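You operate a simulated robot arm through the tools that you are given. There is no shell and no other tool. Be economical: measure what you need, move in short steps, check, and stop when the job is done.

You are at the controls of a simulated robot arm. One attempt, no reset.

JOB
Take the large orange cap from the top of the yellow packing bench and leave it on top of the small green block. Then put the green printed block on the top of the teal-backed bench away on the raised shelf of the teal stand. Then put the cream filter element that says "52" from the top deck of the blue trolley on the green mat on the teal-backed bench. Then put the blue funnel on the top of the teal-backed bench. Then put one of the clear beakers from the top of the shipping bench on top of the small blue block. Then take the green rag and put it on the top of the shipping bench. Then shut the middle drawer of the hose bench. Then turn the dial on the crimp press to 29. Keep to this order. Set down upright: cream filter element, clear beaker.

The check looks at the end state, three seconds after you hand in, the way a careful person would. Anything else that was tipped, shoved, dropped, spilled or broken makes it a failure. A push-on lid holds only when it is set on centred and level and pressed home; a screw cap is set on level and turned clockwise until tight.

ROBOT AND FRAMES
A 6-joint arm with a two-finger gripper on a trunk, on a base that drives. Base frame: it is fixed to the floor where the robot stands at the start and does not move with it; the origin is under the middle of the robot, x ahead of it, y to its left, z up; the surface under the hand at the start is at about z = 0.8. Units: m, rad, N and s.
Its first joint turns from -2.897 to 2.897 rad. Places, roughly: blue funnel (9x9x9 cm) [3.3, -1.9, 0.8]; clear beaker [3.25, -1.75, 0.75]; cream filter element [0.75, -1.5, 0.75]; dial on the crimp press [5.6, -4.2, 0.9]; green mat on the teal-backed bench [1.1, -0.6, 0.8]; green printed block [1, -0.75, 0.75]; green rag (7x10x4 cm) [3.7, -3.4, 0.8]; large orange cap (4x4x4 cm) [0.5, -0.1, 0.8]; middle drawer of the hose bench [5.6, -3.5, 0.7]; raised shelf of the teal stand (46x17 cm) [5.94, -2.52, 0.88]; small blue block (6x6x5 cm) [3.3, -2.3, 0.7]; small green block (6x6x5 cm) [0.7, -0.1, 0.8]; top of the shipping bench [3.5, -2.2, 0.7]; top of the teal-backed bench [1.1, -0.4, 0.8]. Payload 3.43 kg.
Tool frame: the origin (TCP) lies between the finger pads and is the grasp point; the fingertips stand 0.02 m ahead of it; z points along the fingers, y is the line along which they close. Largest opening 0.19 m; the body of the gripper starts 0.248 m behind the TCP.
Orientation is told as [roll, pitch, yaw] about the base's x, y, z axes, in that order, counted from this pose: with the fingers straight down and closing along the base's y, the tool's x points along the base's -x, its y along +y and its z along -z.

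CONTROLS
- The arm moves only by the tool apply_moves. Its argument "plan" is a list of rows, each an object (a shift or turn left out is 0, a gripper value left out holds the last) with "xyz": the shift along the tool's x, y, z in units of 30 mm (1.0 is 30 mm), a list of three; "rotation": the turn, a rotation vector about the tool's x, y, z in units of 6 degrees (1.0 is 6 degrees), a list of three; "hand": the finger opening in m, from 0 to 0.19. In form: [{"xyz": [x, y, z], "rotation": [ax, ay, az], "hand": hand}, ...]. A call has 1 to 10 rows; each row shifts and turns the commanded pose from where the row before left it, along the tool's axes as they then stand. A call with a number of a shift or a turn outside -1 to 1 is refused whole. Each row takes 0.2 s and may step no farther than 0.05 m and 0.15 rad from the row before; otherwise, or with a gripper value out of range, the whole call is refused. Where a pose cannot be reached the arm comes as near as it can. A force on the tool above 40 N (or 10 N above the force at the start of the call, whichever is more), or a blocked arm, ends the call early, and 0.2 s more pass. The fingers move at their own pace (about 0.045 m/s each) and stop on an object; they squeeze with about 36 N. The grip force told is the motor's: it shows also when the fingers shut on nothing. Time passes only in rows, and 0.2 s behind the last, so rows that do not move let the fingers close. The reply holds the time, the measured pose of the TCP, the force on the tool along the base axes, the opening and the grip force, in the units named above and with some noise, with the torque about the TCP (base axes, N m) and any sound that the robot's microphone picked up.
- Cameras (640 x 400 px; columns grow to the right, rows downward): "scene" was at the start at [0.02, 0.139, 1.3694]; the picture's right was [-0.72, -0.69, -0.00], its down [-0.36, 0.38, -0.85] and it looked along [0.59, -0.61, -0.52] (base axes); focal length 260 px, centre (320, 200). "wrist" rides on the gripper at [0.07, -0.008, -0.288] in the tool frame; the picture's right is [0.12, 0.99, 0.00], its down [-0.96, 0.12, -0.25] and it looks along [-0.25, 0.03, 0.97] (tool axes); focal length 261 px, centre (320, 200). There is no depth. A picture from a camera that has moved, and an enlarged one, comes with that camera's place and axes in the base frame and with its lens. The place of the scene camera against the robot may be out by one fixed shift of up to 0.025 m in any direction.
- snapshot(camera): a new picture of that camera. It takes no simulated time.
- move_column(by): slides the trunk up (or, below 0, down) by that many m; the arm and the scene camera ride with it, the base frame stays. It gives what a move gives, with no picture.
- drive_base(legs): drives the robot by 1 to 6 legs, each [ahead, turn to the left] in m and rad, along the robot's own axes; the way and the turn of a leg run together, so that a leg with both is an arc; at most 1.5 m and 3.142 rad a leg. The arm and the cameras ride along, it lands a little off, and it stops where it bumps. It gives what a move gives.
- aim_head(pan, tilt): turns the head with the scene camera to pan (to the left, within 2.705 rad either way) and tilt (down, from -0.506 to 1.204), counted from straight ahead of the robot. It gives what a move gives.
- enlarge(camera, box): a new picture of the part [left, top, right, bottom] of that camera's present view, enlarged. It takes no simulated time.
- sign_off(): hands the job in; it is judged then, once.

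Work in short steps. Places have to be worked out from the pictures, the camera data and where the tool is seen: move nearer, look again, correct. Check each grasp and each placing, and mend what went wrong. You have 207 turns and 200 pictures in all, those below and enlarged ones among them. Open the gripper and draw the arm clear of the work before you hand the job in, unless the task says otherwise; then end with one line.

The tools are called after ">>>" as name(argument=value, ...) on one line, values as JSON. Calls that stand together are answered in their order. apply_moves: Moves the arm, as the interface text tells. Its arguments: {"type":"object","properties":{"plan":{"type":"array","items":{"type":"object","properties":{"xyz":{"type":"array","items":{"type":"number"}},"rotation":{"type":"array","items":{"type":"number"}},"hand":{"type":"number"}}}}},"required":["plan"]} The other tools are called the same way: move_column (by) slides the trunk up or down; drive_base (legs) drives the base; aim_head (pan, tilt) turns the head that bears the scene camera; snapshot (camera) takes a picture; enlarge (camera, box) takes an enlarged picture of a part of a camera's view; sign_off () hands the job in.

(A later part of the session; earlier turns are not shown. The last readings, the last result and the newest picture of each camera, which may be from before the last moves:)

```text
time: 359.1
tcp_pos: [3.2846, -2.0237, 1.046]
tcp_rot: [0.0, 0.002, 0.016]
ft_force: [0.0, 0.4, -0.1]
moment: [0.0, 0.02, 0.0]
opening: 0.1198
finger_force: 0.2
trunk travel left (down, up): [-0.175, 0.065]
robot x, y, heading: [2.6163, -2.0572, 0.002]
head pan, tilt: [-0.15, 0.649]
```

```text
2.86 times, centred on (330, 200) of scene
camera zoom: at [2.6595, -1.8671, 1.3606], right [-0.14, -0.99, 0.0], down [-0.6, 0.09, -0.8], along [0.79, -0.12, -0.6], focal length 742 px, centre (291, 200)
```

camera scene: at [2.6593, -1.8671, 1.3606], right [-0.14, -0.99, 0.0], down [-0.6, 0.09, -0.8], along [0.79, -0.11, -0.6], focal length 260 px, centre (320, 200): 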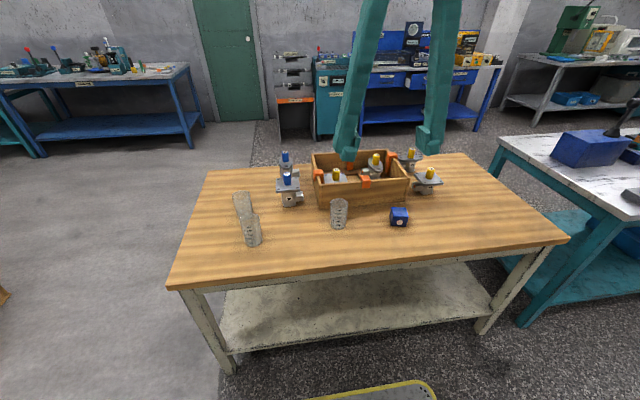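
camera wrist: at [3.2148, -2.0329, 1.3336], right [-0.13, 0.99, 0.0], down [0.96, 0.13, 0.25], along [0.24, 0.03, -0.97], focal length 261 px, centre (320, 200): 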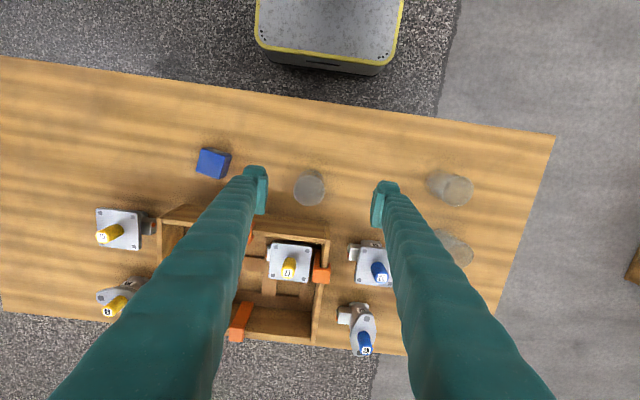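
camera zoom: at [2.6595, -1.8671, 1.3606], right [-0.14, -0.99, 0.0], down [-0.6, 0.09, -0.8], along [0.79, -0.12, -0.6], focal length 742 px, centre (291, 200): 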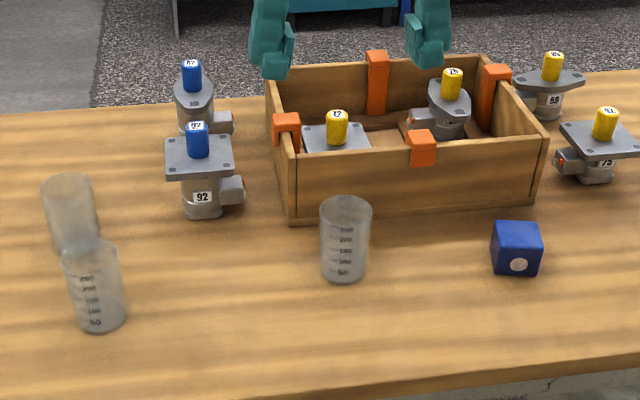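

Beaker centre ≈[3.315,-2.040], rim z≈0.84. Align above it.

>>> apply_moves(plan=[{"xyz": [-1, -0.5, 0]}, {"xyz": [0, 0, 1]}, {"xyz": [0, 0, 1]}, {"xyz": [0, 0, 1]}, {"xyz": [0, 0, 1]}, {"xyz": [0, 0, 0.8]}, {}])

>>> enlarge(camera="wrist", box=[220, 110, 420, 270])

>>> enlarge(camera="scene", box=[220, 130, 440, 270])

```text
time: 360.7
tcp_pos: [3.316, -2.0404, 0.9008]
tcp_rot: [0.0, 0.002, 0.015]
ft_force: [0.1, -1.4, -0.6]
moment: [0.01, -0.02, 0.0]
opening: 0.1202
finger_force: 0.1
trunk travel left (down, up): [-0.175, 0.065]
robot x, y, heading: [2.6185, -2.0599, 0.009]
head pan, tilt: [-0.15, 0.649]
```

```text
2.50 times, centred on (320, 190) of wrist
camera zoom: at [3.2453, -2.0489, 1.1893], right [-0.13, 0.99, 0.0], down [0.96, 0.13, 0.25], along [0.24, 0.03, -0.97], focal length 652 px, centre (320, 225)
```

zoom: 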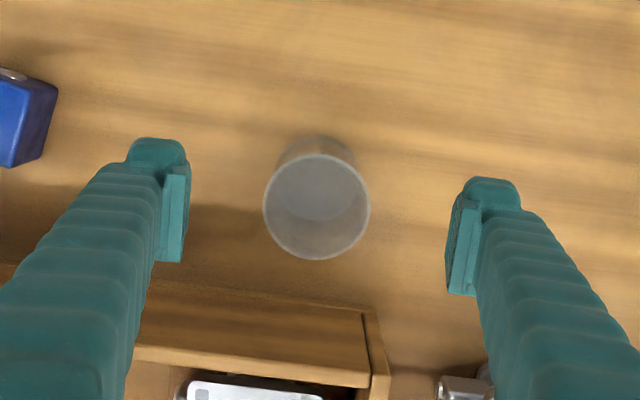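

```text
2.86 times, centred on (330, 200) of scene
camera zoom: at [2.6594, -1.8671, 1.3606], right [-0.14, -0.99, 0.0], down [-0.6, 0.09, -0.8], along [0.79, -0.12, -0.6], focal length 742 px, centre (291, 200)
```

zoom: 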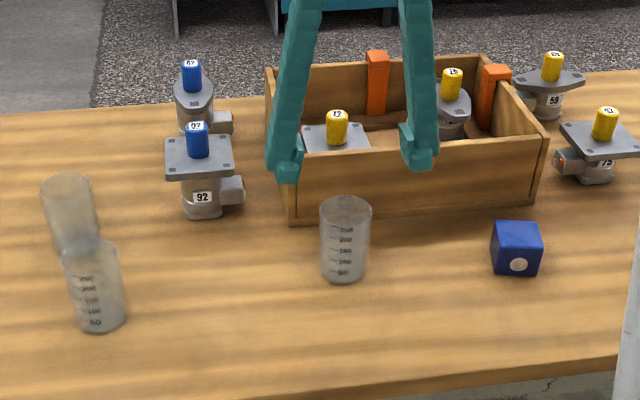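

Centred. Descend to z≈0.785 and close.

>>> apply_moves(plan=[{"xyz": [-0.15, 0, 1]}, {"xyz": [0, 0, 1]}, {"xyz": [0, 0, 1]}, {"xyz": [0, 0, 0.85]}, {"hand": 0.1}, {"hand": 0.03}, {}, {}, {}, {}])

>>> enlarge(camera="wrist", box=[220, 110, 420, 270])

>>> enlarge(camera="scene", box=[220, 130, 440, 270])

```text
time: 362.9
tcp_pos: [3.3185, -2.0403, 0.7859]
tcp_rot: [0.0, 0.001, 0.015]
ft_force: [0.2, 0.4, 0.3]
moment: [-0.05, 0.0, 0.0]
opening: 0.0615
finger_force: 35.5
trunk travel left (down, up): [-0.175, 0.065]
robot x, y, heading: [2.6174, -2.0584, 0.003]
head pan, tilt: [-0.15, 0.649]
```

```text
2.50 times, centred on (320, 190) of wrist
camera zoom: at [3.2497, -2.049, 1.0738], right [-0.13, 0.99, 0.0], down [0.96, 0.13, 0.25], along [0.24, 0.03, -0.97], focal length 652 px, centre (320, 225)
```

zoom: 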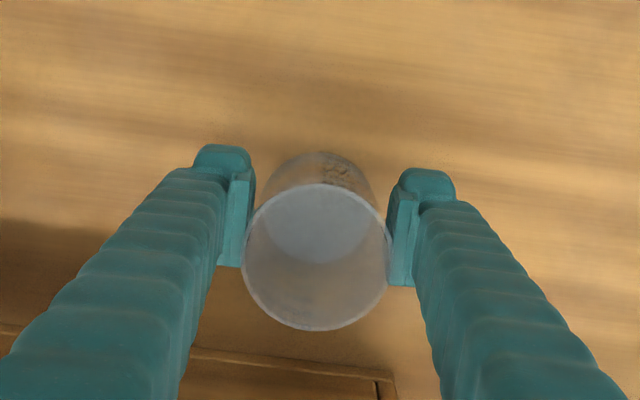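

```text
2.86 times, centred on (330, 200) of scene
camera zoom: at [2.6594, -1.8672, 1.3606], right [-0.14, -0.99, 0.0], down [-0.6, 0.09, -0.8], along [0.79, -0.12, -0.6], focal length 742 px, centre (291, 200)
```

zoom: 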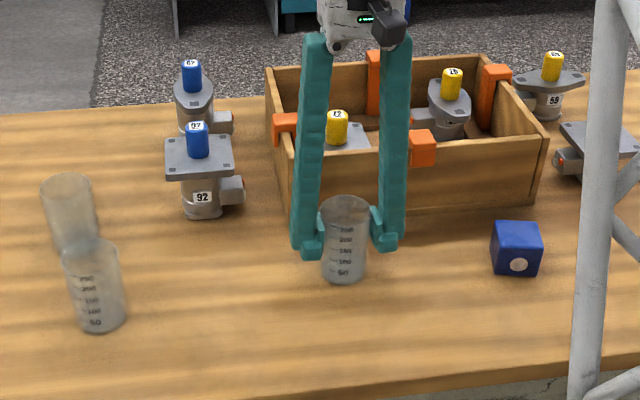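

Held (0.0615). Lift and carry toward the blue block.

>>> apply_moves(plan=[{"xyz": [0, 0, -0.5]}, {"xyz": [0, 0, -1]}, {"xyz": [0, 0, -1]}, {"xyz": [0, 0, -1]}, {"xyz": [0, 0, -1]}, {"xyz": [0, 0, -1]}, {"xyz": [0.4, -1, -0.5]}, {"xyz": [0.5, -1, 0]}, {"xyz": [0.5, -1, 0]}, {}])

>>> snapshot(camera="wrist")

>>> enlarge(camera="scene", box=[260, 110, 480, 270])

```text
time: 365.1
tcp_pos: [3.2785, -2.1294, 0.9662]
tcp_rot: [-0.001, 0.002, 0.017]
ft_force: [-0.1, 0.9, -0.9]
moment: [-0.01, 0.04, 0.04]
opening: 0.0609
finger_force: 35.9
trunk travel left (down, up): [-0.175, 0.065]
robot x, y, heading: [2.6168, -2.0581, 0.001]
head pan, tilt: [-0.15, 0.649]
```

```text
97 pictures are left
camera wrist: at [3.2086, -2.1392, 1.2539], right [-0.13, 0.99, 0.0], down [0.96, 0.13, 0.25], along [0.24, 0.03, -0.97], focal length 261 px, centre (320, 200)
```

wrist: 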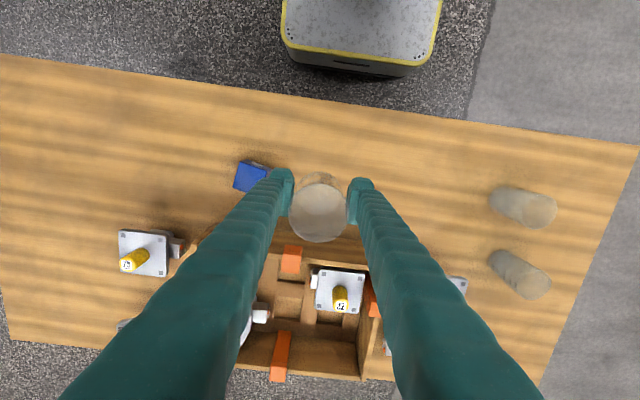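

```text
2.50 times, centred on (370, 190) of scene
camera zoom: at [2.6593, -1.8671, 1.3606], right [-0.14, -0.99, 0.0], down [-0.6, 0.09, -0.8], along [0.79, -0.12, -0.6], focal length 649 px, centre (195, 225)
```

zoom: 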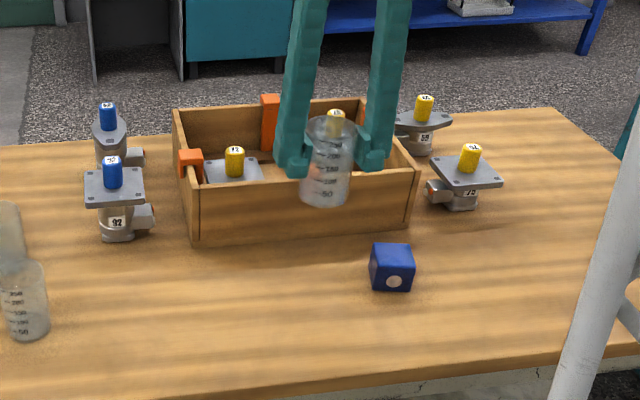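

>>> enlarge(camera="wrist", box=[220, 150, 280, 200])

>>> enlarge(camera="scene", box=[370, 190, 430, 240])

```text
8.00 times, centred on (250, 175) of wrist
camera zoom: at [3.2086, -2.1392, 1.2539], right [-0.13, 0.99, 0.0], down [0.96, 0.13, 0.25], along [0.24, 0.03, -0.97], focal length 2085 px, centre (880, 400)
```

zoom: 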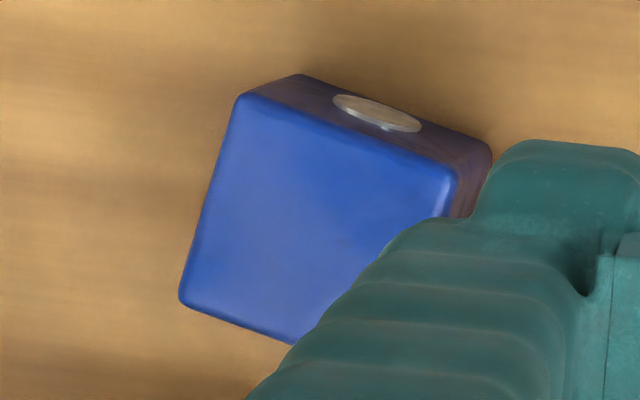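

```text
8.00 times, centred on (400, 215) of scene
camera zoom: at [2.6593, -1.8671, 1.3606], right [-0.14, -0.99, 0.0], down [-0.6, 0.09, -0.8], along [0.79, -0.12, -0.6], focal length 2077 px, centre (-320, 80)
```

zoom: 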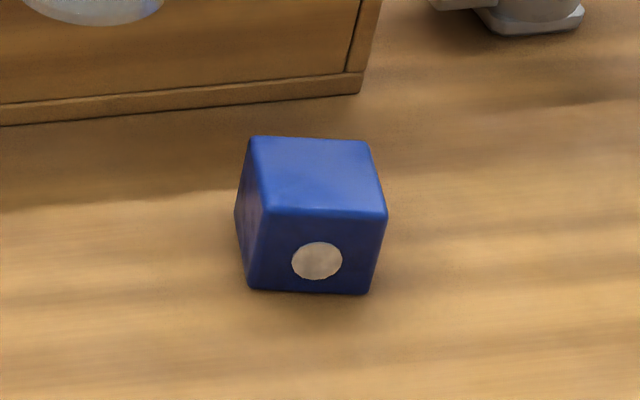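

Wrist data put the block at [3.305,-2.257]. I move the beaker above it and look.

>>> apply_moves(plan=[{"xyz": [-0.2, -0.9, 0]}, {"xyz": [-0.2, -0.9, 0]}, {"xyz": [-0.2, -0.9, 0]}, {"xyz": [-0.22, -0.9, 0]}, {"xyz": [0, -0.6, 0]}, {"xyz": [0, 0, 1]}, {"xyz": [0, 0, 1]}, {"xyz": [0, 0, 0.6]}, {}])

>>> enlarge(camera="wrist", box=[230, 110, 410, 270])

>>> enlarge(camera="scene", box=[340, 140, 460, 250])

```text
time: 367.1
tcp_pos: [3.3055, -2.2554, 0.8877]
tcp_rot: [0.0, 0.001, 0.016]
ft_force: [0.7, 0.3, -0.9]
moment: [0.01, 0.01, 0.03]
opening: 0.0609
finger_force: 36.0
trunk travel left (down, up): [-0.175, 0.065]
robot x, y, heading: [2.6191, -2.0562, 0.003]
head pan, tilt: [-0.15, 0.649]
```

```text
2.50 times, centred on (320, 190) of wrist
camera zoom: at [3.2354, -2.2653, 1.1753], right [-0.13, 0.99, 0.0], down [0.96, 0.13, 0.25], along [0.24, 0.03, -0.97], focal length 652 px, centre (320, 225)
```

zoom: 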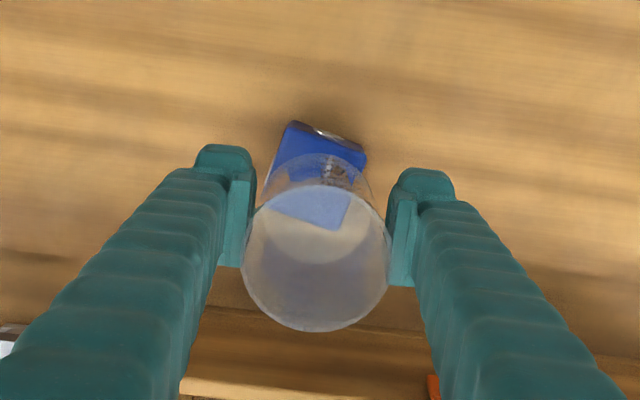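

```text
3.64 times, centred on (400, 195) of scene
camera zoom: at [2.6594, -1.8673, 1.3606], right [-0.14, -0.99, 0.0], down [-0.6, 0.09, -0.8], along [0.79, -0.12, -0.6], focal length 944 px, centre (29, 218)
```

zoom: 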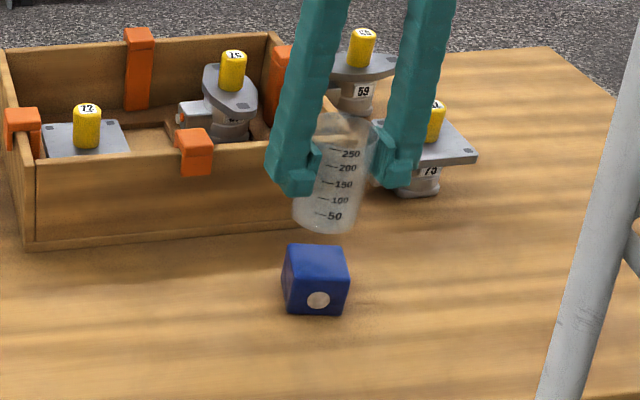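

Beaker is over the block centre. Lower in steps to contact (~0.836).

>>> apply_moves(plan=[{"xyz": [0, 0, 0.6]}, {"xyz": [0, 0, 0.5]}, {"xyz": [0, 0, 0.2]}, {}])

>>> apply_moves(plan=[{"xyz": [0, 0, 0.1]}, {"xyz": [0, 0, 0.1]}, {}])

>>> apply_moves(plan=[{"xyz": [0, 0, 0.1]}, {}])

>>> enlarge(camera="scene", box=[340, 140, 460, 250])

```text
time: 368.1
tcp_pos: [3.3051, -2.2548, 0.8488]
tcp_rot: [0.0, 0.001, 0.016]
ft_force: [-0.4, 0.1, -1.1]
moment: [-0.03, 0.02, 0.02]
opening: 0.0607
finger_force: 35.6
trunk travel left (down, up): [-0.175, 0.065]
robot x, y, heading: [2.6166, -2.0599, 0.006]
head pan, tilt: [-0.15, 0.649]
```

```text
time: 368.9
tcp_pos: [3.3046, -2.2561, 0.8425]
tcp_rot: [0.001, 0.001, 0.015]
ft_force: [0.8, 0.3, -1.7]
moment: [0.05, 0.0, -0.02]
opening: 0.0609
finger_force: 36.1
trunk travel left (down, up): [-0.175, 0.065]
robot x, y, heading: [2.615, -2.0571, 0.003]
head pan, tilt: [-0.15, 0.649]
```

```text
time: 369.5
tcp_pos: [3.3041, -2.2568, 0.8386]
tcp_rot: [0.001, 0.0, 0.017]
ft_force: [0.5, 0.8, -1.0]
moment: [0.0, 0.0, 0.0]
opening: 0.0607
finger_force: 36.7
trunk travel left (down, up): [-0.175, 0.065]
robot x, y, heading: [2.6151, -2.0584, 0.008]
head pan, tilt: [-0.15, 0.649]
```

```text
3.64 times, centred on (400, 195) of scene
camera zoom: at [2.6594, -1.8673, 1.3606], right [-0.14, -0.99, 0.0], down [-0.6, 0.09, -0.8], along [0.79, -0.12, -0.6], focal length 944 px, centre (29, 218)
```

zoom: 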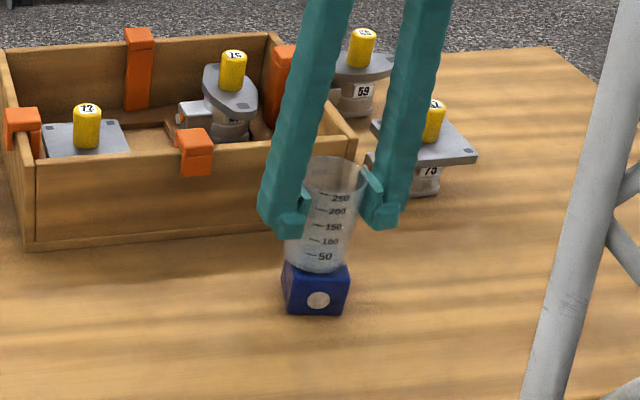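

>>> apply_moves(plan=[{"xyz": [0, 0, 0.07]}, {}])

>>> apply_moves(plan=[{"xyz": [0, 0, 0.07]}, {}])

>>> apply_moves(plan=[{"xyz": [0, 0, 0.07]}, {}])

```text
time: 370.1
tcp_pos: [3.3055, -2.2558, 0.8371]
tcp_rot: [-0.001, 0.001, 0.016]
ft_force: [-0.1, -0.7, -1.1]
moment: [0.0, 0.02, 0.0]
opening: 0.0607
finger_force: 35.9
trunk travel left (down, up): [-0.175, 0.065]
robot x, y, heading: [2.6147, -2.0579, 0.005]
head pan, tilt: [-0.15, 0.649]
```

```text
time: 370.7
tcp_pos: [3.305, -2.2564, 0.8357]
tcp_rot: [0.001, 0.0, 0.016]
ft_force: [-0.1, -0.8, 10.8]
moment: [0.13, 0.04, -0.05]
opening: 0.0607
finger_force: 36.3
trunk travel left (down, up): [-0.175, 0.065]
robot x, y, heading: [2.6161, -2.0594, 0.009]
head pan, tilt: [-0.15, 0.649]
```

```text
time: 371.3
tcp_pos: [3.3047, -2.2558, 0.8343]
tcp_rot: [0.0, -0.002, 0.015]
ft_force: [0.6, -1.1, 33.3]
moment: [0.08, -0.35, -0.23]
opening: 0.0606
finger_force: 36.2
trunk travel left (down, up): [-0.175, 0.065]
robot x, y, heading: [2.6215, -2.0579, 0.005]
head pan, tilt: [-0.15, 0.649]
```

Contact on the block. Ease up 2 mm, open, and rise.

>>> apply_moves(plan=[{"xyz": [0, 0, -0.09]}, {"hand": 0.075}, {}, {"hand": 0.1}, {}, {}, {"xyz": [0, 0, -0.5]}, {"xyz": [0, 0, -1]}, {"xyz": [0, 0, -1]}, {"xyz": [0, 0, -1]}])

>>> enlarge(camera="scene", box=[340, 140, 460, 250])

>>> snapshot(camera="wrist")

```text
time: 373.5
tcp_pos: [3.3048, -2.2563, 0.9409]
tcp_rot: [0.0, 0.003, 0.015]
ft_force: [1.1, -0.2, -1.3]
moment: [0.02, 0.01, 0.02]
opening: 0.1001
finger_force: 0.0
trunk travel left (down, up): [-0.175, 0.065]
robot x, y, heading: [2.616, -2.0611, 0.008]
head pan, tilt: [-0.15, 0.649]
```

```text
3.64 times, centred on (400, 195) of scene
camera zoom: at [2.6596, -1.8673, 1.3606], right [-0.14, -0.99, 0.0], down [-0.6, 0.09, -0.8], along [0.79, -0.12, -0.6], focal length 944 px, centre (29, 218)
```

zoom: 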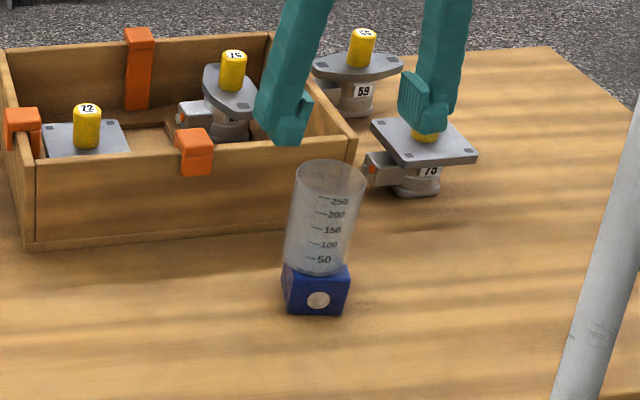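

```text
89 pictures are left
camera wrist: at [3.2359, -2.2651, 1.2283], right [-0.13, 0.99, 0.0], down [0.96, 0.13, 0.25], along [0.24, 0.03, -0.97], focal length 261 px, centre (320, 200)
```

wrist: 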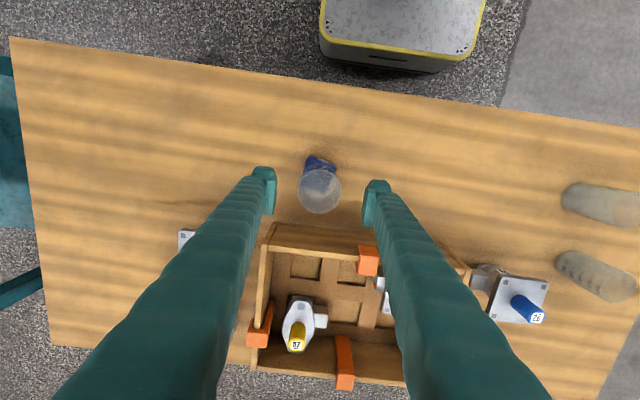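

Beaker stands upright on the block. Rise, retract, then look south for the rag.

>>> apply_moves(plan=[{"xyz": [0, 0, -1]}, {"xyz": [0, 0, -1]}, {"xyz": [0, 0, -1]}, {"xyz": [0, 0, -1]}, {"xyz": [0.5, 0, -1]}, {"xyz": [1, 0.5, -1]}, {"xyz": [1, 0.6, -1]}, {"xyz": [1, 0.7, -0.5]}, {"xyz": [1, 0.7, 0]}, {"xyz": [1, 0.7, 0]}])

>>> apply_moves(plan=[{"xyz": [1, 0.7, 0]}, {"xyz": [1, 0.7, 0]}, {"xyz": [1, 0.7, 0]}])

>>> aim_head(pan=-0.9, tilt=0.5)

>>> snapshot(camera="scene")

```text
time: 375.7
tcp_pos: [3.1384, -2.1627, 1.1652]
tcp_rot: [0.001, 0.001, 0.016]
ft_force: [1.0, -0.2, -0.2]
moment: [0.06, 0.26, -0.01]
opening: 0.1001
finger_force: 0.2
trunk travel left (down, up): [-0.175, 0.065]
robot x, y, heading: [2.6163, -2.0592, 0.006]
head pan, tilt: [-0.15, 0.649]
```

```text
time: 376.5
tcp_pos: [3.0477, -2.1012, 1.1653]
tcp_rot: [-0.002, 0.004, 0.016]
ft_force: [1.1, 0.2, -1.1]
moment: [0.04, 0.21, 0.0]
opening: 0.0998
finger_force: 0.1
trunk travel left (down, up): [-0.175, 0.065]
robot x, y, heading: [2.6156, -2.0593, 0.007]
head pan, tilt: [-0.15, 0.649]
```

```text
time: 377.6
tcp_pos: [3.0482, -2.1008, 1.1674]
tcp_rot: [0.0, 0.002, 0.016]
ft_force: [0.2, 0.1, -0.5]
moment: [0.03, 0.0, -0.02]
opening: 0.0998
finger_force: 0.1
trunk travel left (down, up): [-0.175, 0.065]
robot x, y, heading: [2.6173, -2.0584, 0.005]
head pan, tilt: [-0.901, 0.499]
```

```text
88 pictures are left
camera scene: at [2.6433, -1.9113, 1.3702], right [-0.63, -0.78, 0.0], down [-0.4, 0.32, -0.86], along [0.67, -0.54, -0.51], focal length 260 px, centre (320, 200)
```

scene: 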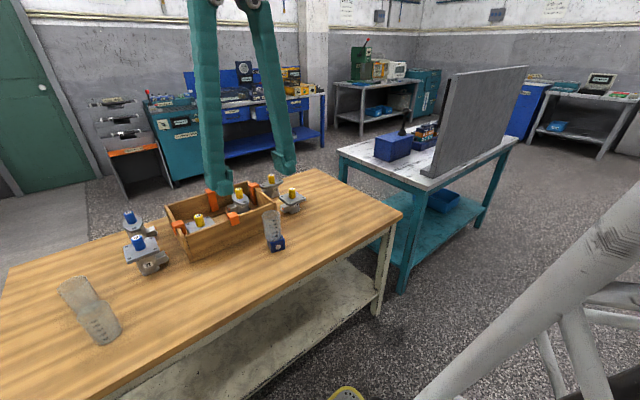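

The rag bench's panel is on its west side, so I must approach it from the east aisle, going north around the shipping bench.

>>> drive_base(legs=[[0, 1.37], [1.18, 0], [0, -1.37], [0.85, 0], [0.85, 0], [0, -1.57]])

>>> aim_head(pan=-0.6, tilt=0.4)

>>> snapshot(camera="scene")

```text
time: 403.0
tcp_pos: [4.5051, -1.3006, 1.1671]
tcp_rot: [0.0, 0.002, -1.554]
ft_force: [0.9, -0.9, -0.1]
moment: [-0.02, 0.01, -0.01]
opening: 0.0997
finger_force: 0.1
trunk travel left (down, up): [-0.175, 0.065]
robot x, y, heading: [4.5472, -0.8704, -1.566]
head pan, tilt: [-0.901, 0.499]
```

```text
time: 403.8
tcp_pos: [4.5059, -1.3021, 1.1659]
tcp_rot: [0.001, 0.003, -1.555]
ft_force: [-0.7, 0.8, -0.2]
moment: [0.0, -0.02, 0.0]
opening: 0.0999
finger_force: 0.0
trunk travel left (down, up): [-0.175, 0.065]
robot x, y, heading: [4.5481, -0.8697, -1.565]
head pan, tilt: [-0.6, 0.4]
```

```text
87 pictures are left
camera scene: at [4.7125, -0.8805, 1.3831], right [-0.83, 0.56, 0.0], down [0.22, 0.32, -0.92], along [-0.52, -0.76, -0.39], focal length 260 px, centre (320, 200)
```

scene: 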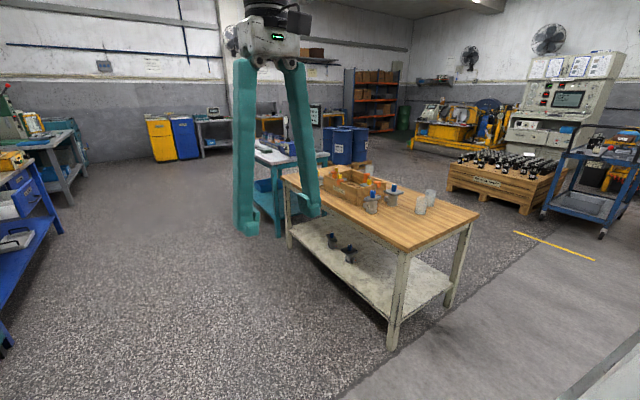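

Aisle clear. Drive south and face the rag bench.

>>> drive_base(legs=[[1.25, 0], [1.2, 0], [0, -1.575]])

>>> aim_head(pan=0.15, tilt=0.6)

>>> snapshot(camera="scene")

>>> snapshot(camera="wrist")

```text
time: 419.8
tcp_pos: [4.1264, -3.2751, 1.167]
tcp_rot: [0.0, 0.001, -3.124]
ft_force: [-0.4, -0.1, 1.1]
moment: [-0.01, 0.03, -0.01]
opening: 0.1
finger_force: 0.0
trunk travel left (down, up): [-0.175, 0.065]
robot x, y, heading: [4.5565, -3.3153, -3.136]
head pan, tilt: [-0.6, 0.4]
```

```text
time: 420.9
tcp_pos: [4.126, -3.2756, 1.1673]
tcp_rot: [0.001, 0.002, -3.125]
ft_force: [-0.3, 0.4, 1.0]
moment: [-0.05, -0.02, 0.0]
opening: 0.1
finger_force: 0.0
trunk travel left (down, up): [-0.175, 0.065]
robot x, y, heading: [4.5586, -3.3158, -3.134]
head pan, tilt: [0.15, 0.6]
```

```text
86 pictures are left
camera scene: at [4.5486, -3.5252, 1.3649], right [-0.15, 0.99, 0.0], down [0.56, 0.09, -0.83], along [-0.82, -0.13, -0.56], focal length 260 px, centre (320, 200)
```

scene: 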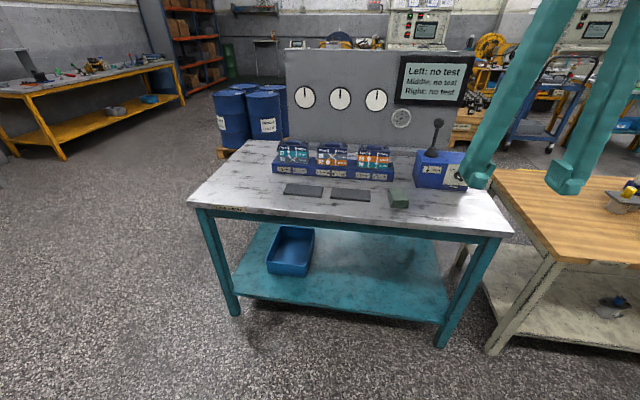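

```text
85 pictures are left
camera wrist: at [4.1961, -3.266, 1.4551], right [0.14, -0.99, 0.0], down [-0.96, -0.13, 0.25], along [-0.24, -0.03, -0.97], focal length 261 px, centre (320, 200)
```

wrist: 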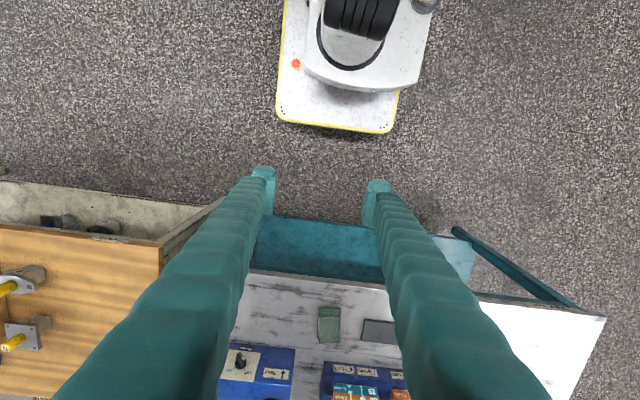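

>>> enlarge(camera="scene", box=[340, 150, 480, 230])

>>> enlarge(camera="wrist", box=[250, 280, 390, 380])

```text
4.57 times, centred on (410, 190) of scene
camera zoom: at [4.5486, -3.5252, 1.3649], right [-0.15, 0.99, 0.0], down [0.56, 0.09, -0.83], along [-0.82, -0.13, -0.56], focal length 1187 px, centre (-91, 246)
```

zoom: 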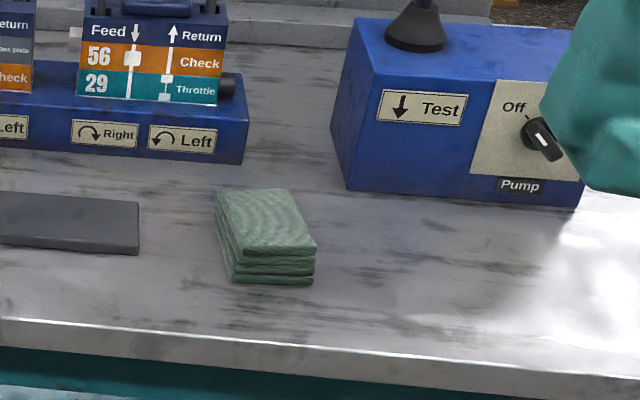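

```text
4.00 times, centred on (320, 330) of wrist
camera zoom: at [4.1961, -3.266, 1.4551], right [0.14, -0.99, 0.0], down [-0.96, -0.13, 0.25], along [-0.24, -0.03, -0.97], focal length 1043 px, centre (320, -320)
```

zoom: 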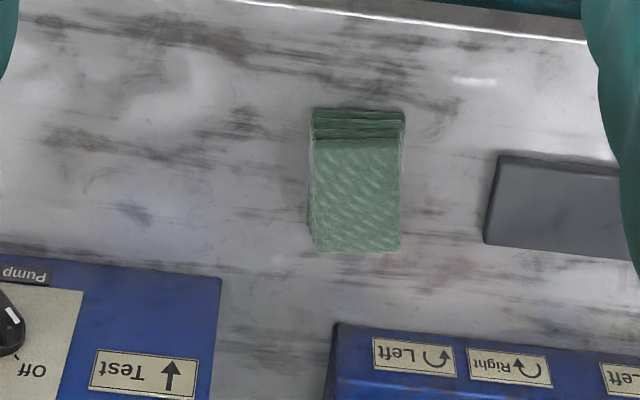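

Rag centre ≈[3.67,-3.363], rotated ~7°. I move above it, matching rotation.

>>> apply_moves(plan=[{"xyz": [-1, 0.2, 0], "rotation": [0, 0, -0.6], "hand": 0.12}, {"xyz": [-1, 0.2, 0], "rotation": [0, 0, -0.5]}, {"xyz": [-1, 0.35, 0]}, {"xyz": [-1, 0.35, 0]}, {"xyz": [-1, 0.35, 0]}, {"xyz": [-1, 0.35, 0]}, {"xyz": [-1, 0.35, 0]}, {"xyz": [-1, 0.35, 0]}, {"xyz": [-1, 0.35, 0]}, {"xyz": [-1, 0.35, 0]}])

>>> apply_moves(plan=[{"xyz": [-1, 0, 0.5]}, {"xyz": [-0.8, 0, 1]}, {"xyz": [0, 0, 1]}, {"xyz": [0, 0, 1]}, {"xyz": [0, 0, 1]}, {}])

>>> snapshot(camera="wrist")

>>> enlarge(camera="scene", box=[320, 100, 500, 230])

```text
time: 423.1
tcp_pos: [3.8403, -3.4048, 1.1667]
tcp_rot: [-0.001, 0.0, -3.01]
ft_force: [0.4, 1.0, 0.8]
moment: [-0.03, 0.16, -0.03]
opening: 0.1199
finger_force: 0.0
trunk travel left (down, up): [-0.175, 0.065]
robot x, y, heading: [4.5544, -3.3174, -3.129]
head pan, tilt: [0.15, 0.6]
```

```text
time: 424.5
tcp_pos: [3.7857, -3.4135, 1.0305]
tcp_rot: [0.002, 0.002, -3.008]
ft_force: [0.2, 0.1, 0.6]
moment: [0.03, -0.01, 0.0]
opening: 0.1203
finger_force: 0.0
trunk travel left (down, up): [-0.175, 0.065]
robot x, y, heading: [4.5592, -3.3202, -3.134]
head pan, tilt: [0.15, 0.6]
```

```text
82 pictures are left
camera wrist: at [3.8548, -3.3958, 1.3185], right [0.25, -0.97, 0.0], down [-0.94, -0.24, 0.25], along [-0.24, -0.06, -0.97], focal length 261 px, centre (320, 200)
```

wrist: 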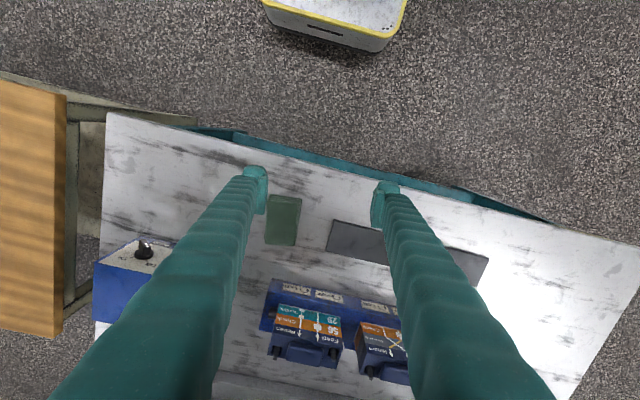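

```text
3.08 times, centred on (410, 165) of scene
camera zoom: at [4.5484, -3.5253, 1.3649], right [-0.16, 0.99, 0.0], down [0.56, 0.09, -0.82], along [-0.81, -0.13, -0.57], focal length 799 px, centre (43, 308)
```

zoom: 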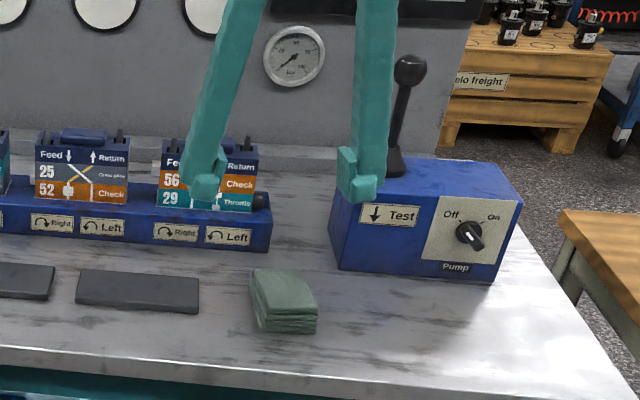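

Refined rag centre [3.675,-3.364]. Align and descend to 0.87 with hand at 0.10.

>>> apply_moves(plan=[{"xyz": [-0.9, -0.55, 0], "hand": 0.1}, {"xyz": [-0.9, -0.55, 0]}, {"xyz": [-0.9, -0.55, 0.4]}, {"xyz": [-0.74, -0.48, 1]}, {"xyz": [0, 0, 1]}, {"xyz": [0, 0, 1]}, {"xyz": [0, 0, 1]}, {"xyz": [0, 0, 0.9]}, {}])

>>> enlarge(camera="wrist", box=[220, 120, 420, 280])

>>> enlarge(camera="scene", box=[340, 130, 480, 230])

```text
time: 426.5
tcp_pos: [3.6756, -3.3639, 0.871]
tcp_rot: [-0.001, 0.002, -3.007]
ft_force: [-0.3, -0.3, 0.2]
moment: [0.03, 0.01, -0.01]
opening: 0.1003
finger_force: 0.0
trunk travel left (down, up): [-0.175, 0.065]
robot x, y, heading: [4.5547, -3.3167, -3.132]
head pan, tilt: [0.15, 0.6]
```

```text
2.50 times, centred on (320, 200) of wrist
camera zoom: at [3.7448, -3.3458, 1.1596], right [0.25, -0.97, 0.0], down [-0.94, -0.24, 0.25], along [-0.24, -0.06, -0.97], focal length 652 px, centre (320, 200)
```

zoom: 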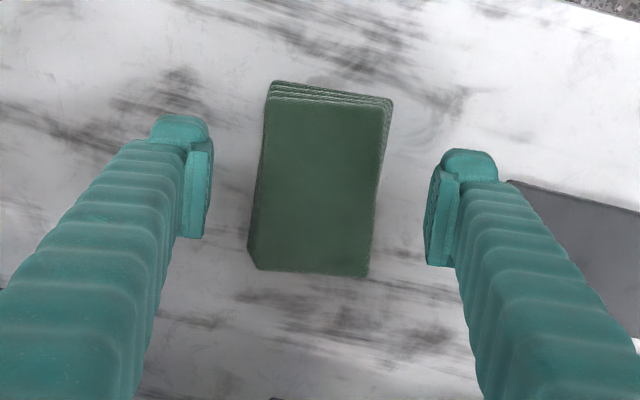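

```text
4.00 times, centred on (410, 180) of scene
camera zoom: at [4.5484, -3.5253, 1.3649], right [-0.16, 0.99, 0.0], down [0.56, 0.09, -0.82], along [-0.81, -0.13, -0.57], focal length 1038 px, centre (-40, 280)
```

zoom: 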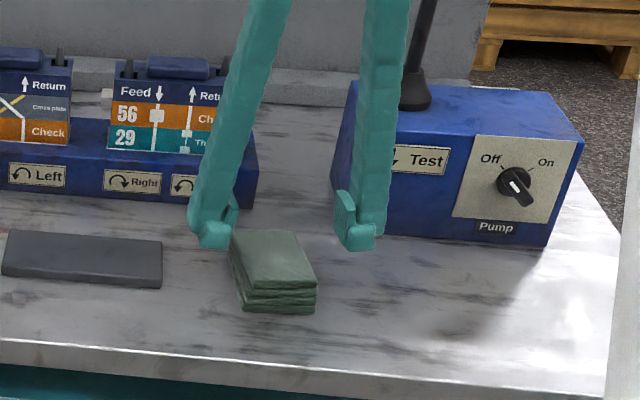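

Aligned. Lower until near the surface (z≈0.822) and close.

>>> apply_moves(plan=[{"xyz": [-0.1, 0, 0.8]}, {"xyz": [0, 0, 0.5]}, {"xyz": [0, 0, 0.3]}, {"hand": 0.02}, {}, {}, {}, {}])

>>> apply_moves(plan=[{"xyz": [0, 0, -0.5]}, {"xyz": [0, 0, -1]}, {"xyz": [0, 0, -1]}, {"xyz": [0, 0, -1]}, {}])

>>> snapshot(camera="wrist")

>>> enlarge(camera="scene", box=[320, 100, 500, 230])

```text
time: 428.3
tcp_pos: [3.6731, -3.3641, 0.8246]
tcp_rot: [-0.001, 0.003, -3.01]
ft_force: [-0.3, -0.2, 0.2]
moment: [-0.01, -0.02, 0.0]
opening: 0.0645
finger_force: 35.7
trunk travel left (down, up): [-0.175, 0.065]
robot x, y, heading: [4.559, -3.3149, -3.131]
head pan, tilt: [0.15, 0.6]
```

```text
time: 429.5
tcp_pos: [3.6734, -3.365, 0.9305]
tcp_rot: [0.0, 0.002, -3.01]
ft_force: [0.2, 0.1, -0.2]
moment: [-0.01, -0.01, -0.01]
opening: 0.0645
finger_force: 35.9
trunk travel left (down, up): [-0.175, 0.065]
robot x, y, heading: [4.558, -3.3193, -3.135]
head pan, tilt: [0.15, 0.6]
```

```text
78 pictures are left
camera wrist: at [3.7419, -3.3464, 1.2185], right [0.25, -0.97, 0.0], down [-0.94, -0.24, 0.25], along [-0.24, -0.06, -0.97], focal length 261 px, centre (320, 200)
```

wrist: 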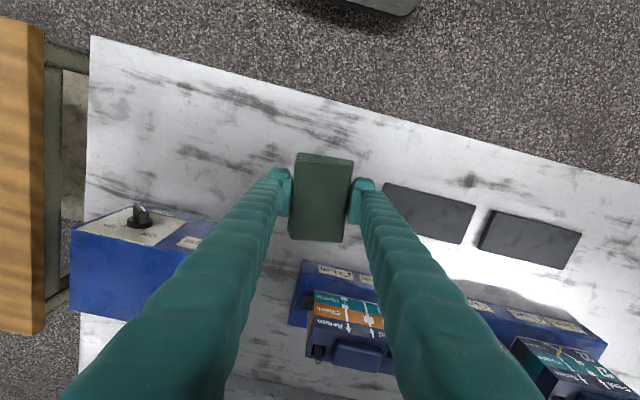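

```text
3.08 times, centred on (410, 165) of scene
camera zoom: at [4.5485, -3.5253, 1.3649], right [-0.16, 0.99, 0.0], down [0.56, 0.09, -0.83], along [-0.81, -0.13, -0.56], focal length 799 px, centre (43, 308)
```

zoom: 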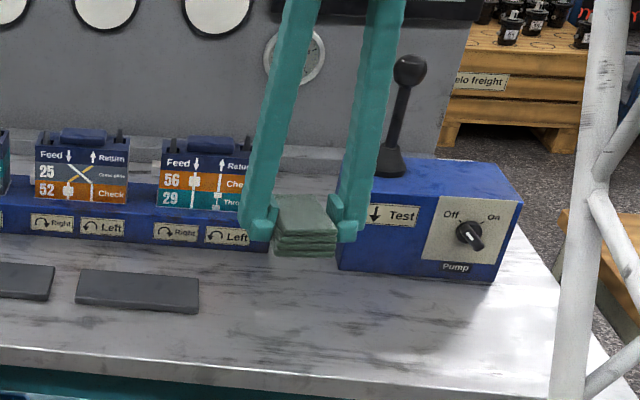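

Rag held. Raise, retract and drive north to the shipping bench's east side.

>>> apply_moves(plan=[{"xyz": [0, 0, -1]}, {"xyz": [0, 0, -1]}, {"xyz": [0, 0, -1]}, {"xyz": [0, 0, -1]}, {"xyz": [0.5, 0, -1]}, {"xyz": [1, 0, -1]}, {"xyz": [1, 0, -1]}, {"xyz": [1, 0, -1]}, {"xyz": [1, 0.1, 0]}, {"xyz": [1, 0.1, 0]}])

>>> apply_moves(plan=[{"xyz": [1, 0.2, 0]}, {"xyz": [1, 0.2, 0]}, {"xyz": [1, 0.2, 0]}, {"xyz": [1, 0.2, 0]}, {"xyz": [1, 0.2, 0]}, {"xyz": [1, 0.2, 0]}, {"xyz": [1, 0.2, 0], "rotation": [0, 0, 0.6]}, {"xyz": [1, 0.2, 0], "rotation": [0, 0, 0.6]}, {"xyz": [0.5, 0, 0]}])

>>> drive_base(legs=[[0, -1.52], [0.8, 0], [0.8, 0], [0, 1.52]])

>>> aim_head(pan=0.2, tilt=0.65)

>>> snapshot(camera="scene")

>>> snapshot(camera="wrist")

```text
time: 431.7
tcp_pos: [3.839, -3.3479, 1.1683]
tcp_rot: [-0.001, 0.002, -3.009]
ft_force: [-0.5, 0.2, -1.7]
moment: [0.02, -0.19, -0.01]
opening: 0.0644
finger_force: 35.4
trunk travel left (down, up): [-0.175, 0.065]
robot x, y, heading: [4.5572, -3.319, -3.136]
head pan, tilt: [0.15, 0.6]
```

```text
time: 433.7
tcp_pos: [4.0952, -3.365, 1.1699]
tcp_rot: [-0.001, 0.004, -3.138]
ft_force: [-0.3, 0.0, -0.6]
moment: [0.04, -0.1, 0.02]
opening: 0.0645
finger_force: 35.8
trunk travel left (down, up): [-0.175, 0.065]
robot x, y, heading: [4.5601, -3.3207, -3.133]
head pan, tilt: [0.15, 0.6]
```

```text
time: 449.7
tcp_pos: [4.0132, -1.7685, 1.1701]
tcp_rot: [0.0, 0.002, -3.133]
ft_force: [1.0, -0.3, -1.3]
moment: [0.02, 0.02, 0.03]
opening: 0.0646
finger_force: 35.3
trunk travel left (down, up): [-0.175, 0.065]
robot x, y, heading: [4.4745, -1.7172, -3.135]
head pan, tilt: [0.15, 0.6]
```

```text
time: 450.4
tcp_pos: [4.0151, -1.7684, 1.1707]
tcp_rot: [-0.001, 0.001, -3.133]
ft_force: [-0.1, -0.5, -1.1]
moment: [-0.04, 0.02, -0.01]
opening: 0.0644
finger_force: 35.8
trunk travel left (down, up): [-0.175, 0.065]
robot x, y, heading: [4.4784, -1.712, -3.138]
head pan, tilt: [0.201, 0.649]
```

```text
76 pictures are left
camera scene: at [4.4702, -1.9303, 1.3606], right [-0.21, 0.98, 0.0], down [0.59, 0.13, -0.8], along [-0.78, -0.16, -0.6], focal length 260 px, centre (320, 200)
```

scene: 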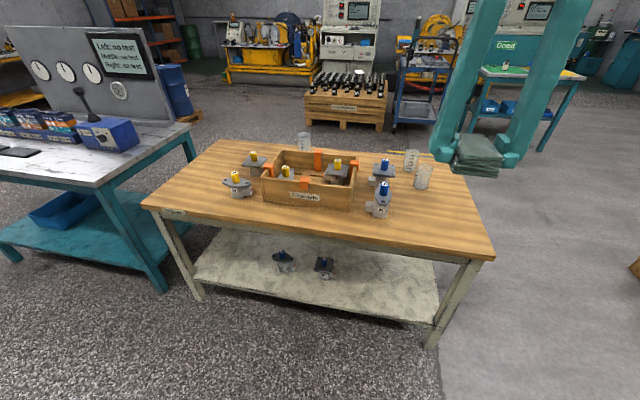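

```text
75 pictures are left
camera wrist: at [4.0848, -1.7582, 1.4581], right [0.13, -0.99, 0.0], down [-0.96, -0.12, 0.25], along [-0.24, -0.03, -0.97], focal length 261 px, centre (320, 200)
```

wrist: 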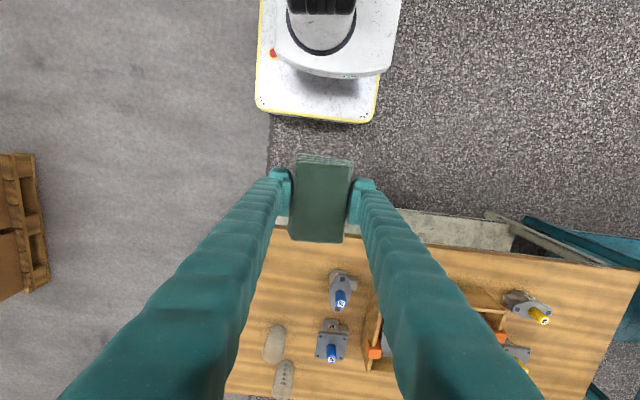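

I'll lay the rag at about [3.68,-1.65], clear of beakers and valves. Move over and look.

>>> apply_moves(plan=[{"xyz": [-1, -0.36, 0]}, {"xyz": [-1, -0.36, 0]}, {"xyz": [-1, -0.36, 0]}, {"xyz": [-1, -0.36, 0]}, {"xyz": [-1, -0.36, 0]}, {"xyz": [-1, -0.36, 0]}, {"xyz": [-1, -0.36, 0]}, {"xyz": [-1, -0.36, 0]}, {"xyz": [-1, -0.36, 0]}, {"xyz": [-1, -0.36, 0]}])

>>> apply_moves(plan=[{"xyz": [-1, -0.36, 1]}, {"xyz": [0, 0, 1]}, {"xyz": [0, 0, 1]}, {"xyz": [0, 0, 1]}, {"xyz": [0, 0, 1]}, {"xyz": [0, 0, 1]}, {"xyz": [0, 0, 1]}, {"xyz": [0, 0, 1]}, {"xyz": [0, 0, 1]}, {}])

>>> snapshot(camera="wrist")

>>> snapshot(camera="scene")

```text
time: 452.6
tcp_pos: [3.7146, -1.6622, 1.1715]
tcp_rot: [0.001, 0.0, -3.135]
ft_force: [1.3, 0.4, 0.1]
moment: [0.02, 0.14, 0.0]
opening: 0.0647
finger_force: 35.7
trunk travel left (down, up): [-0.175, 0.065]
robot x, y, heading: [4.4762, -1.7188, -3.132]
head pan, tilt: [0.201, 0.649]
```

```text
time: 454.8
tcp_pos: [3.6843, -1.6506, 0.8988]
tcp_rot: [-0.001, 0.003, -3.133]
ft_force: [0.1, 0.2, -1.1]
moment: [0.04, 0.01, -0.02]
opening: 0.0645
finger_force: 35.7
trunk travel left (down, up): [-0.175, 0.065]
robot x, y, heading: [4.4768, -1.722, -3.135]
head pan, tilt: [0.201, 0.649]
```

```text
74 pictures are left
camera wrist: at [3.7541, -1.6412, 1.1875], right [0.13, -0.99, 0.0], down [-0.96, -0.12, 0.25], along [-0.24, -0.03, -0.97], focal length 261 px, centre (320, 200)
```

wrist: 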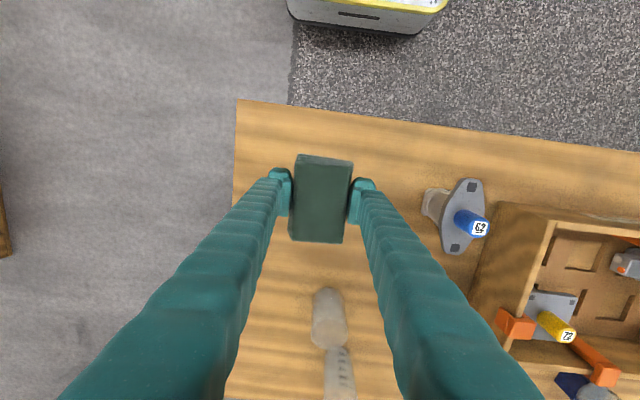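

```text
73 pictures are left
camera scene: at [4.4701, -1.9303, 1.3606], right [-0.21, 0.98, 0.0], down [0.59, 0.13, -0.8], along [-0.78, -0.17, -0.6], focal length 260 px, centre (320, 200)
```

scene: 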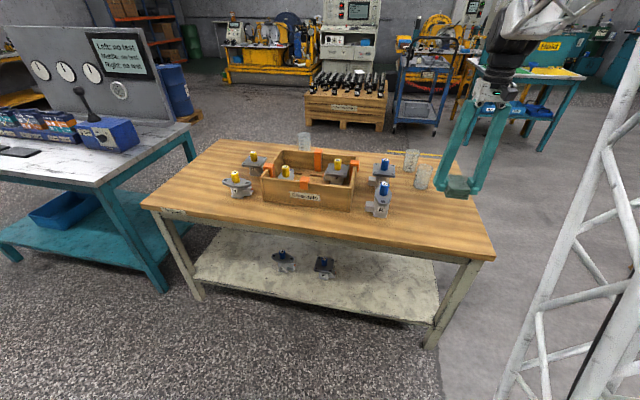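

Clear. Lower to ~0.765, then step to contact.

>>> apply_moves(plan=[{"xyz": [0, 0, 1]}, {"xyz": [0, 0, 1]}, {"xyz": [0, 0, 1]}, {"xyz": [0, 0, 1]}, {"xyz": [0, 0, 0.3]}, {}])

>>> apply_moves(plan=[{"xyz": [0, 0, 0.15]}, {"xyz": [0, 0, 0.1]}, {}])

>>> apply_moves(plan=[{"xyz": [0, 0, 0.15]}, {}])

>>> apply_moves(plan=[{"xyz": [0, 0, 0.15]}, {}])

>>> enlarge(camera="scene", box=[380, 130, 520, 250])

```text
time: 456.1
tcp_pos: [3.6855, -1.6528, 0.7699]
tcp_rot: [-0.001, 0.002, -3.134]
ft_force: [0.1, -0.3, 0.0]
moment: [0.01, -0.02, 0.0]
opening: 0.0644
finger_force: 35.6
trunk travel left (down, up): [-0.175, 0.065]
robot x, y, heading: [4.4726, -1.7195, -3.138]
head pan, tilt: [0.201, 0.649]
```

```text
time: 456.9
tcp_pos: [3.6849, -1.6514, 0.7636]
tcp_rot: [0.0, 0.002, -3.134]
ft_force: [-0.1, 0.3, -1.0]
moment: [-0.02, 0.02, 0.0]
opening: 0.0647
finger_force: 36.0
trunk travel left (down, up): [-0.175, 0.065]
robot x, y, heading: [4.4753, -1.7194, -3.135]
head pan, tilt: [0.201, 0.649]
```

```text
time: 457.6
tcp_pos: [3.6845, -1.6523, 0.7586]
tcp_rot: [0.0, 0.001, -3.133]
ft_force: [1.0, -0.2, -1.0]
moment: [0.02, 0.0, 0.0]
opening: 0.0645
finger_force: 35.9
trunk travel left (down, up): [-0.175, 0.065]
robot x, y, heading: [4.4748, -1.7196, -3.133]
head pan, tilt: [0.201, 0.649]
```

```text
time: 458.1
tcp_pos: [3.6848, -1.652, 0.7549]
tcp_rot: [-0.001, 0.0, -3.133]
ft_force: [0.2, 0.8, -0.9]
moment: [0.03, -0.02, 0.03]
opening: 0.0644
finger_force: 36.4
trunk travel left (down, up): [-0.175, 0.065]
robot x, y, heading: [4.475, -1.72, -3.133]
head pan, tilt: [0.201, 0.649]
```

```text
3.33 times, centred on (450, 190) of scene
camera zoom: at [4.4701, -1.9303, 1.3606], right [-0.21, 0.98, 0.0], down [0.59, 0.13, -0.8], along [-0.78, -0.17, -0.6], focal length 865 px, centre (-113, 233)
```

zoom: 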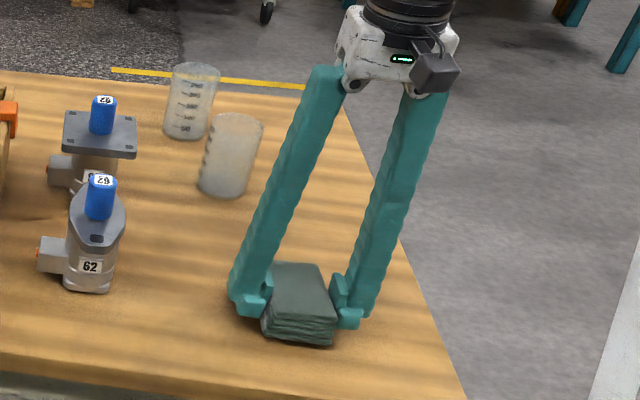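

>>> apply_moves(plan=[{"xyz": [0, 0, 0.15]}, {}])

>>> apply_moves(plan=[{"xyz": [0, 0, 0.15]}, {}])

>>> apply_moves(plan=[{"xyz": [0, 0, 0.15]}, {}])

```text
time: 458.8
tcp_pos: [3.6843, -1.6503, 0.7489]
tcp_rot: [-0.001, 0.002, -3.132]
ft_force: [0.4, -0.2, 0.9]
moment: [-0.02, -0.05, -0.02]
opening: 0.0643
finger_force: 35.9
trunk travel left (down, up): [-0.175, 0.065]
robot x, y, heading: [4.4751, -1.7191, -3.13]
head pan, tilt: [0.201, 0.649]
```

```text
time: 459.4
tcp_pos: [3.684, -1.6512, 0.7441]
tcp_rot: [0.0, 0.002, -3.134]
ft_force: [0.2, -0.2, 0.0]
moment: [0.02, -0.05, -0.01]
opening: 0.0644
finger_force: 35.8
trunk travel left (down, up): [-0.175, 0.065]
robot x, y, heading: [4.4762, -1.7202, -3.133]
head pan, tilt: [0.201, 0.649]
```

```text
time: 460.0
tcp_pos: [3.6853, -1.6516, 0.744]
tcp_rot: [0.001, -0.001, -3.132]
ft_force: [8.6, -0.9, 25.2]
moment: [-0.07, -0.41, 0.02]
opening: 0.0647
finger_force: 35.6
trunk travel left (down, up): [-0.175, 0.065]
robot x, y, heading: [4.4795, -1.72, -3.132]
head pan, tilt: [0.201, 0.649]
stopped in row 2: the force on the tool passed its limit at 42 N (the readings are from after the stop); the commanded pose is now the measured one
```

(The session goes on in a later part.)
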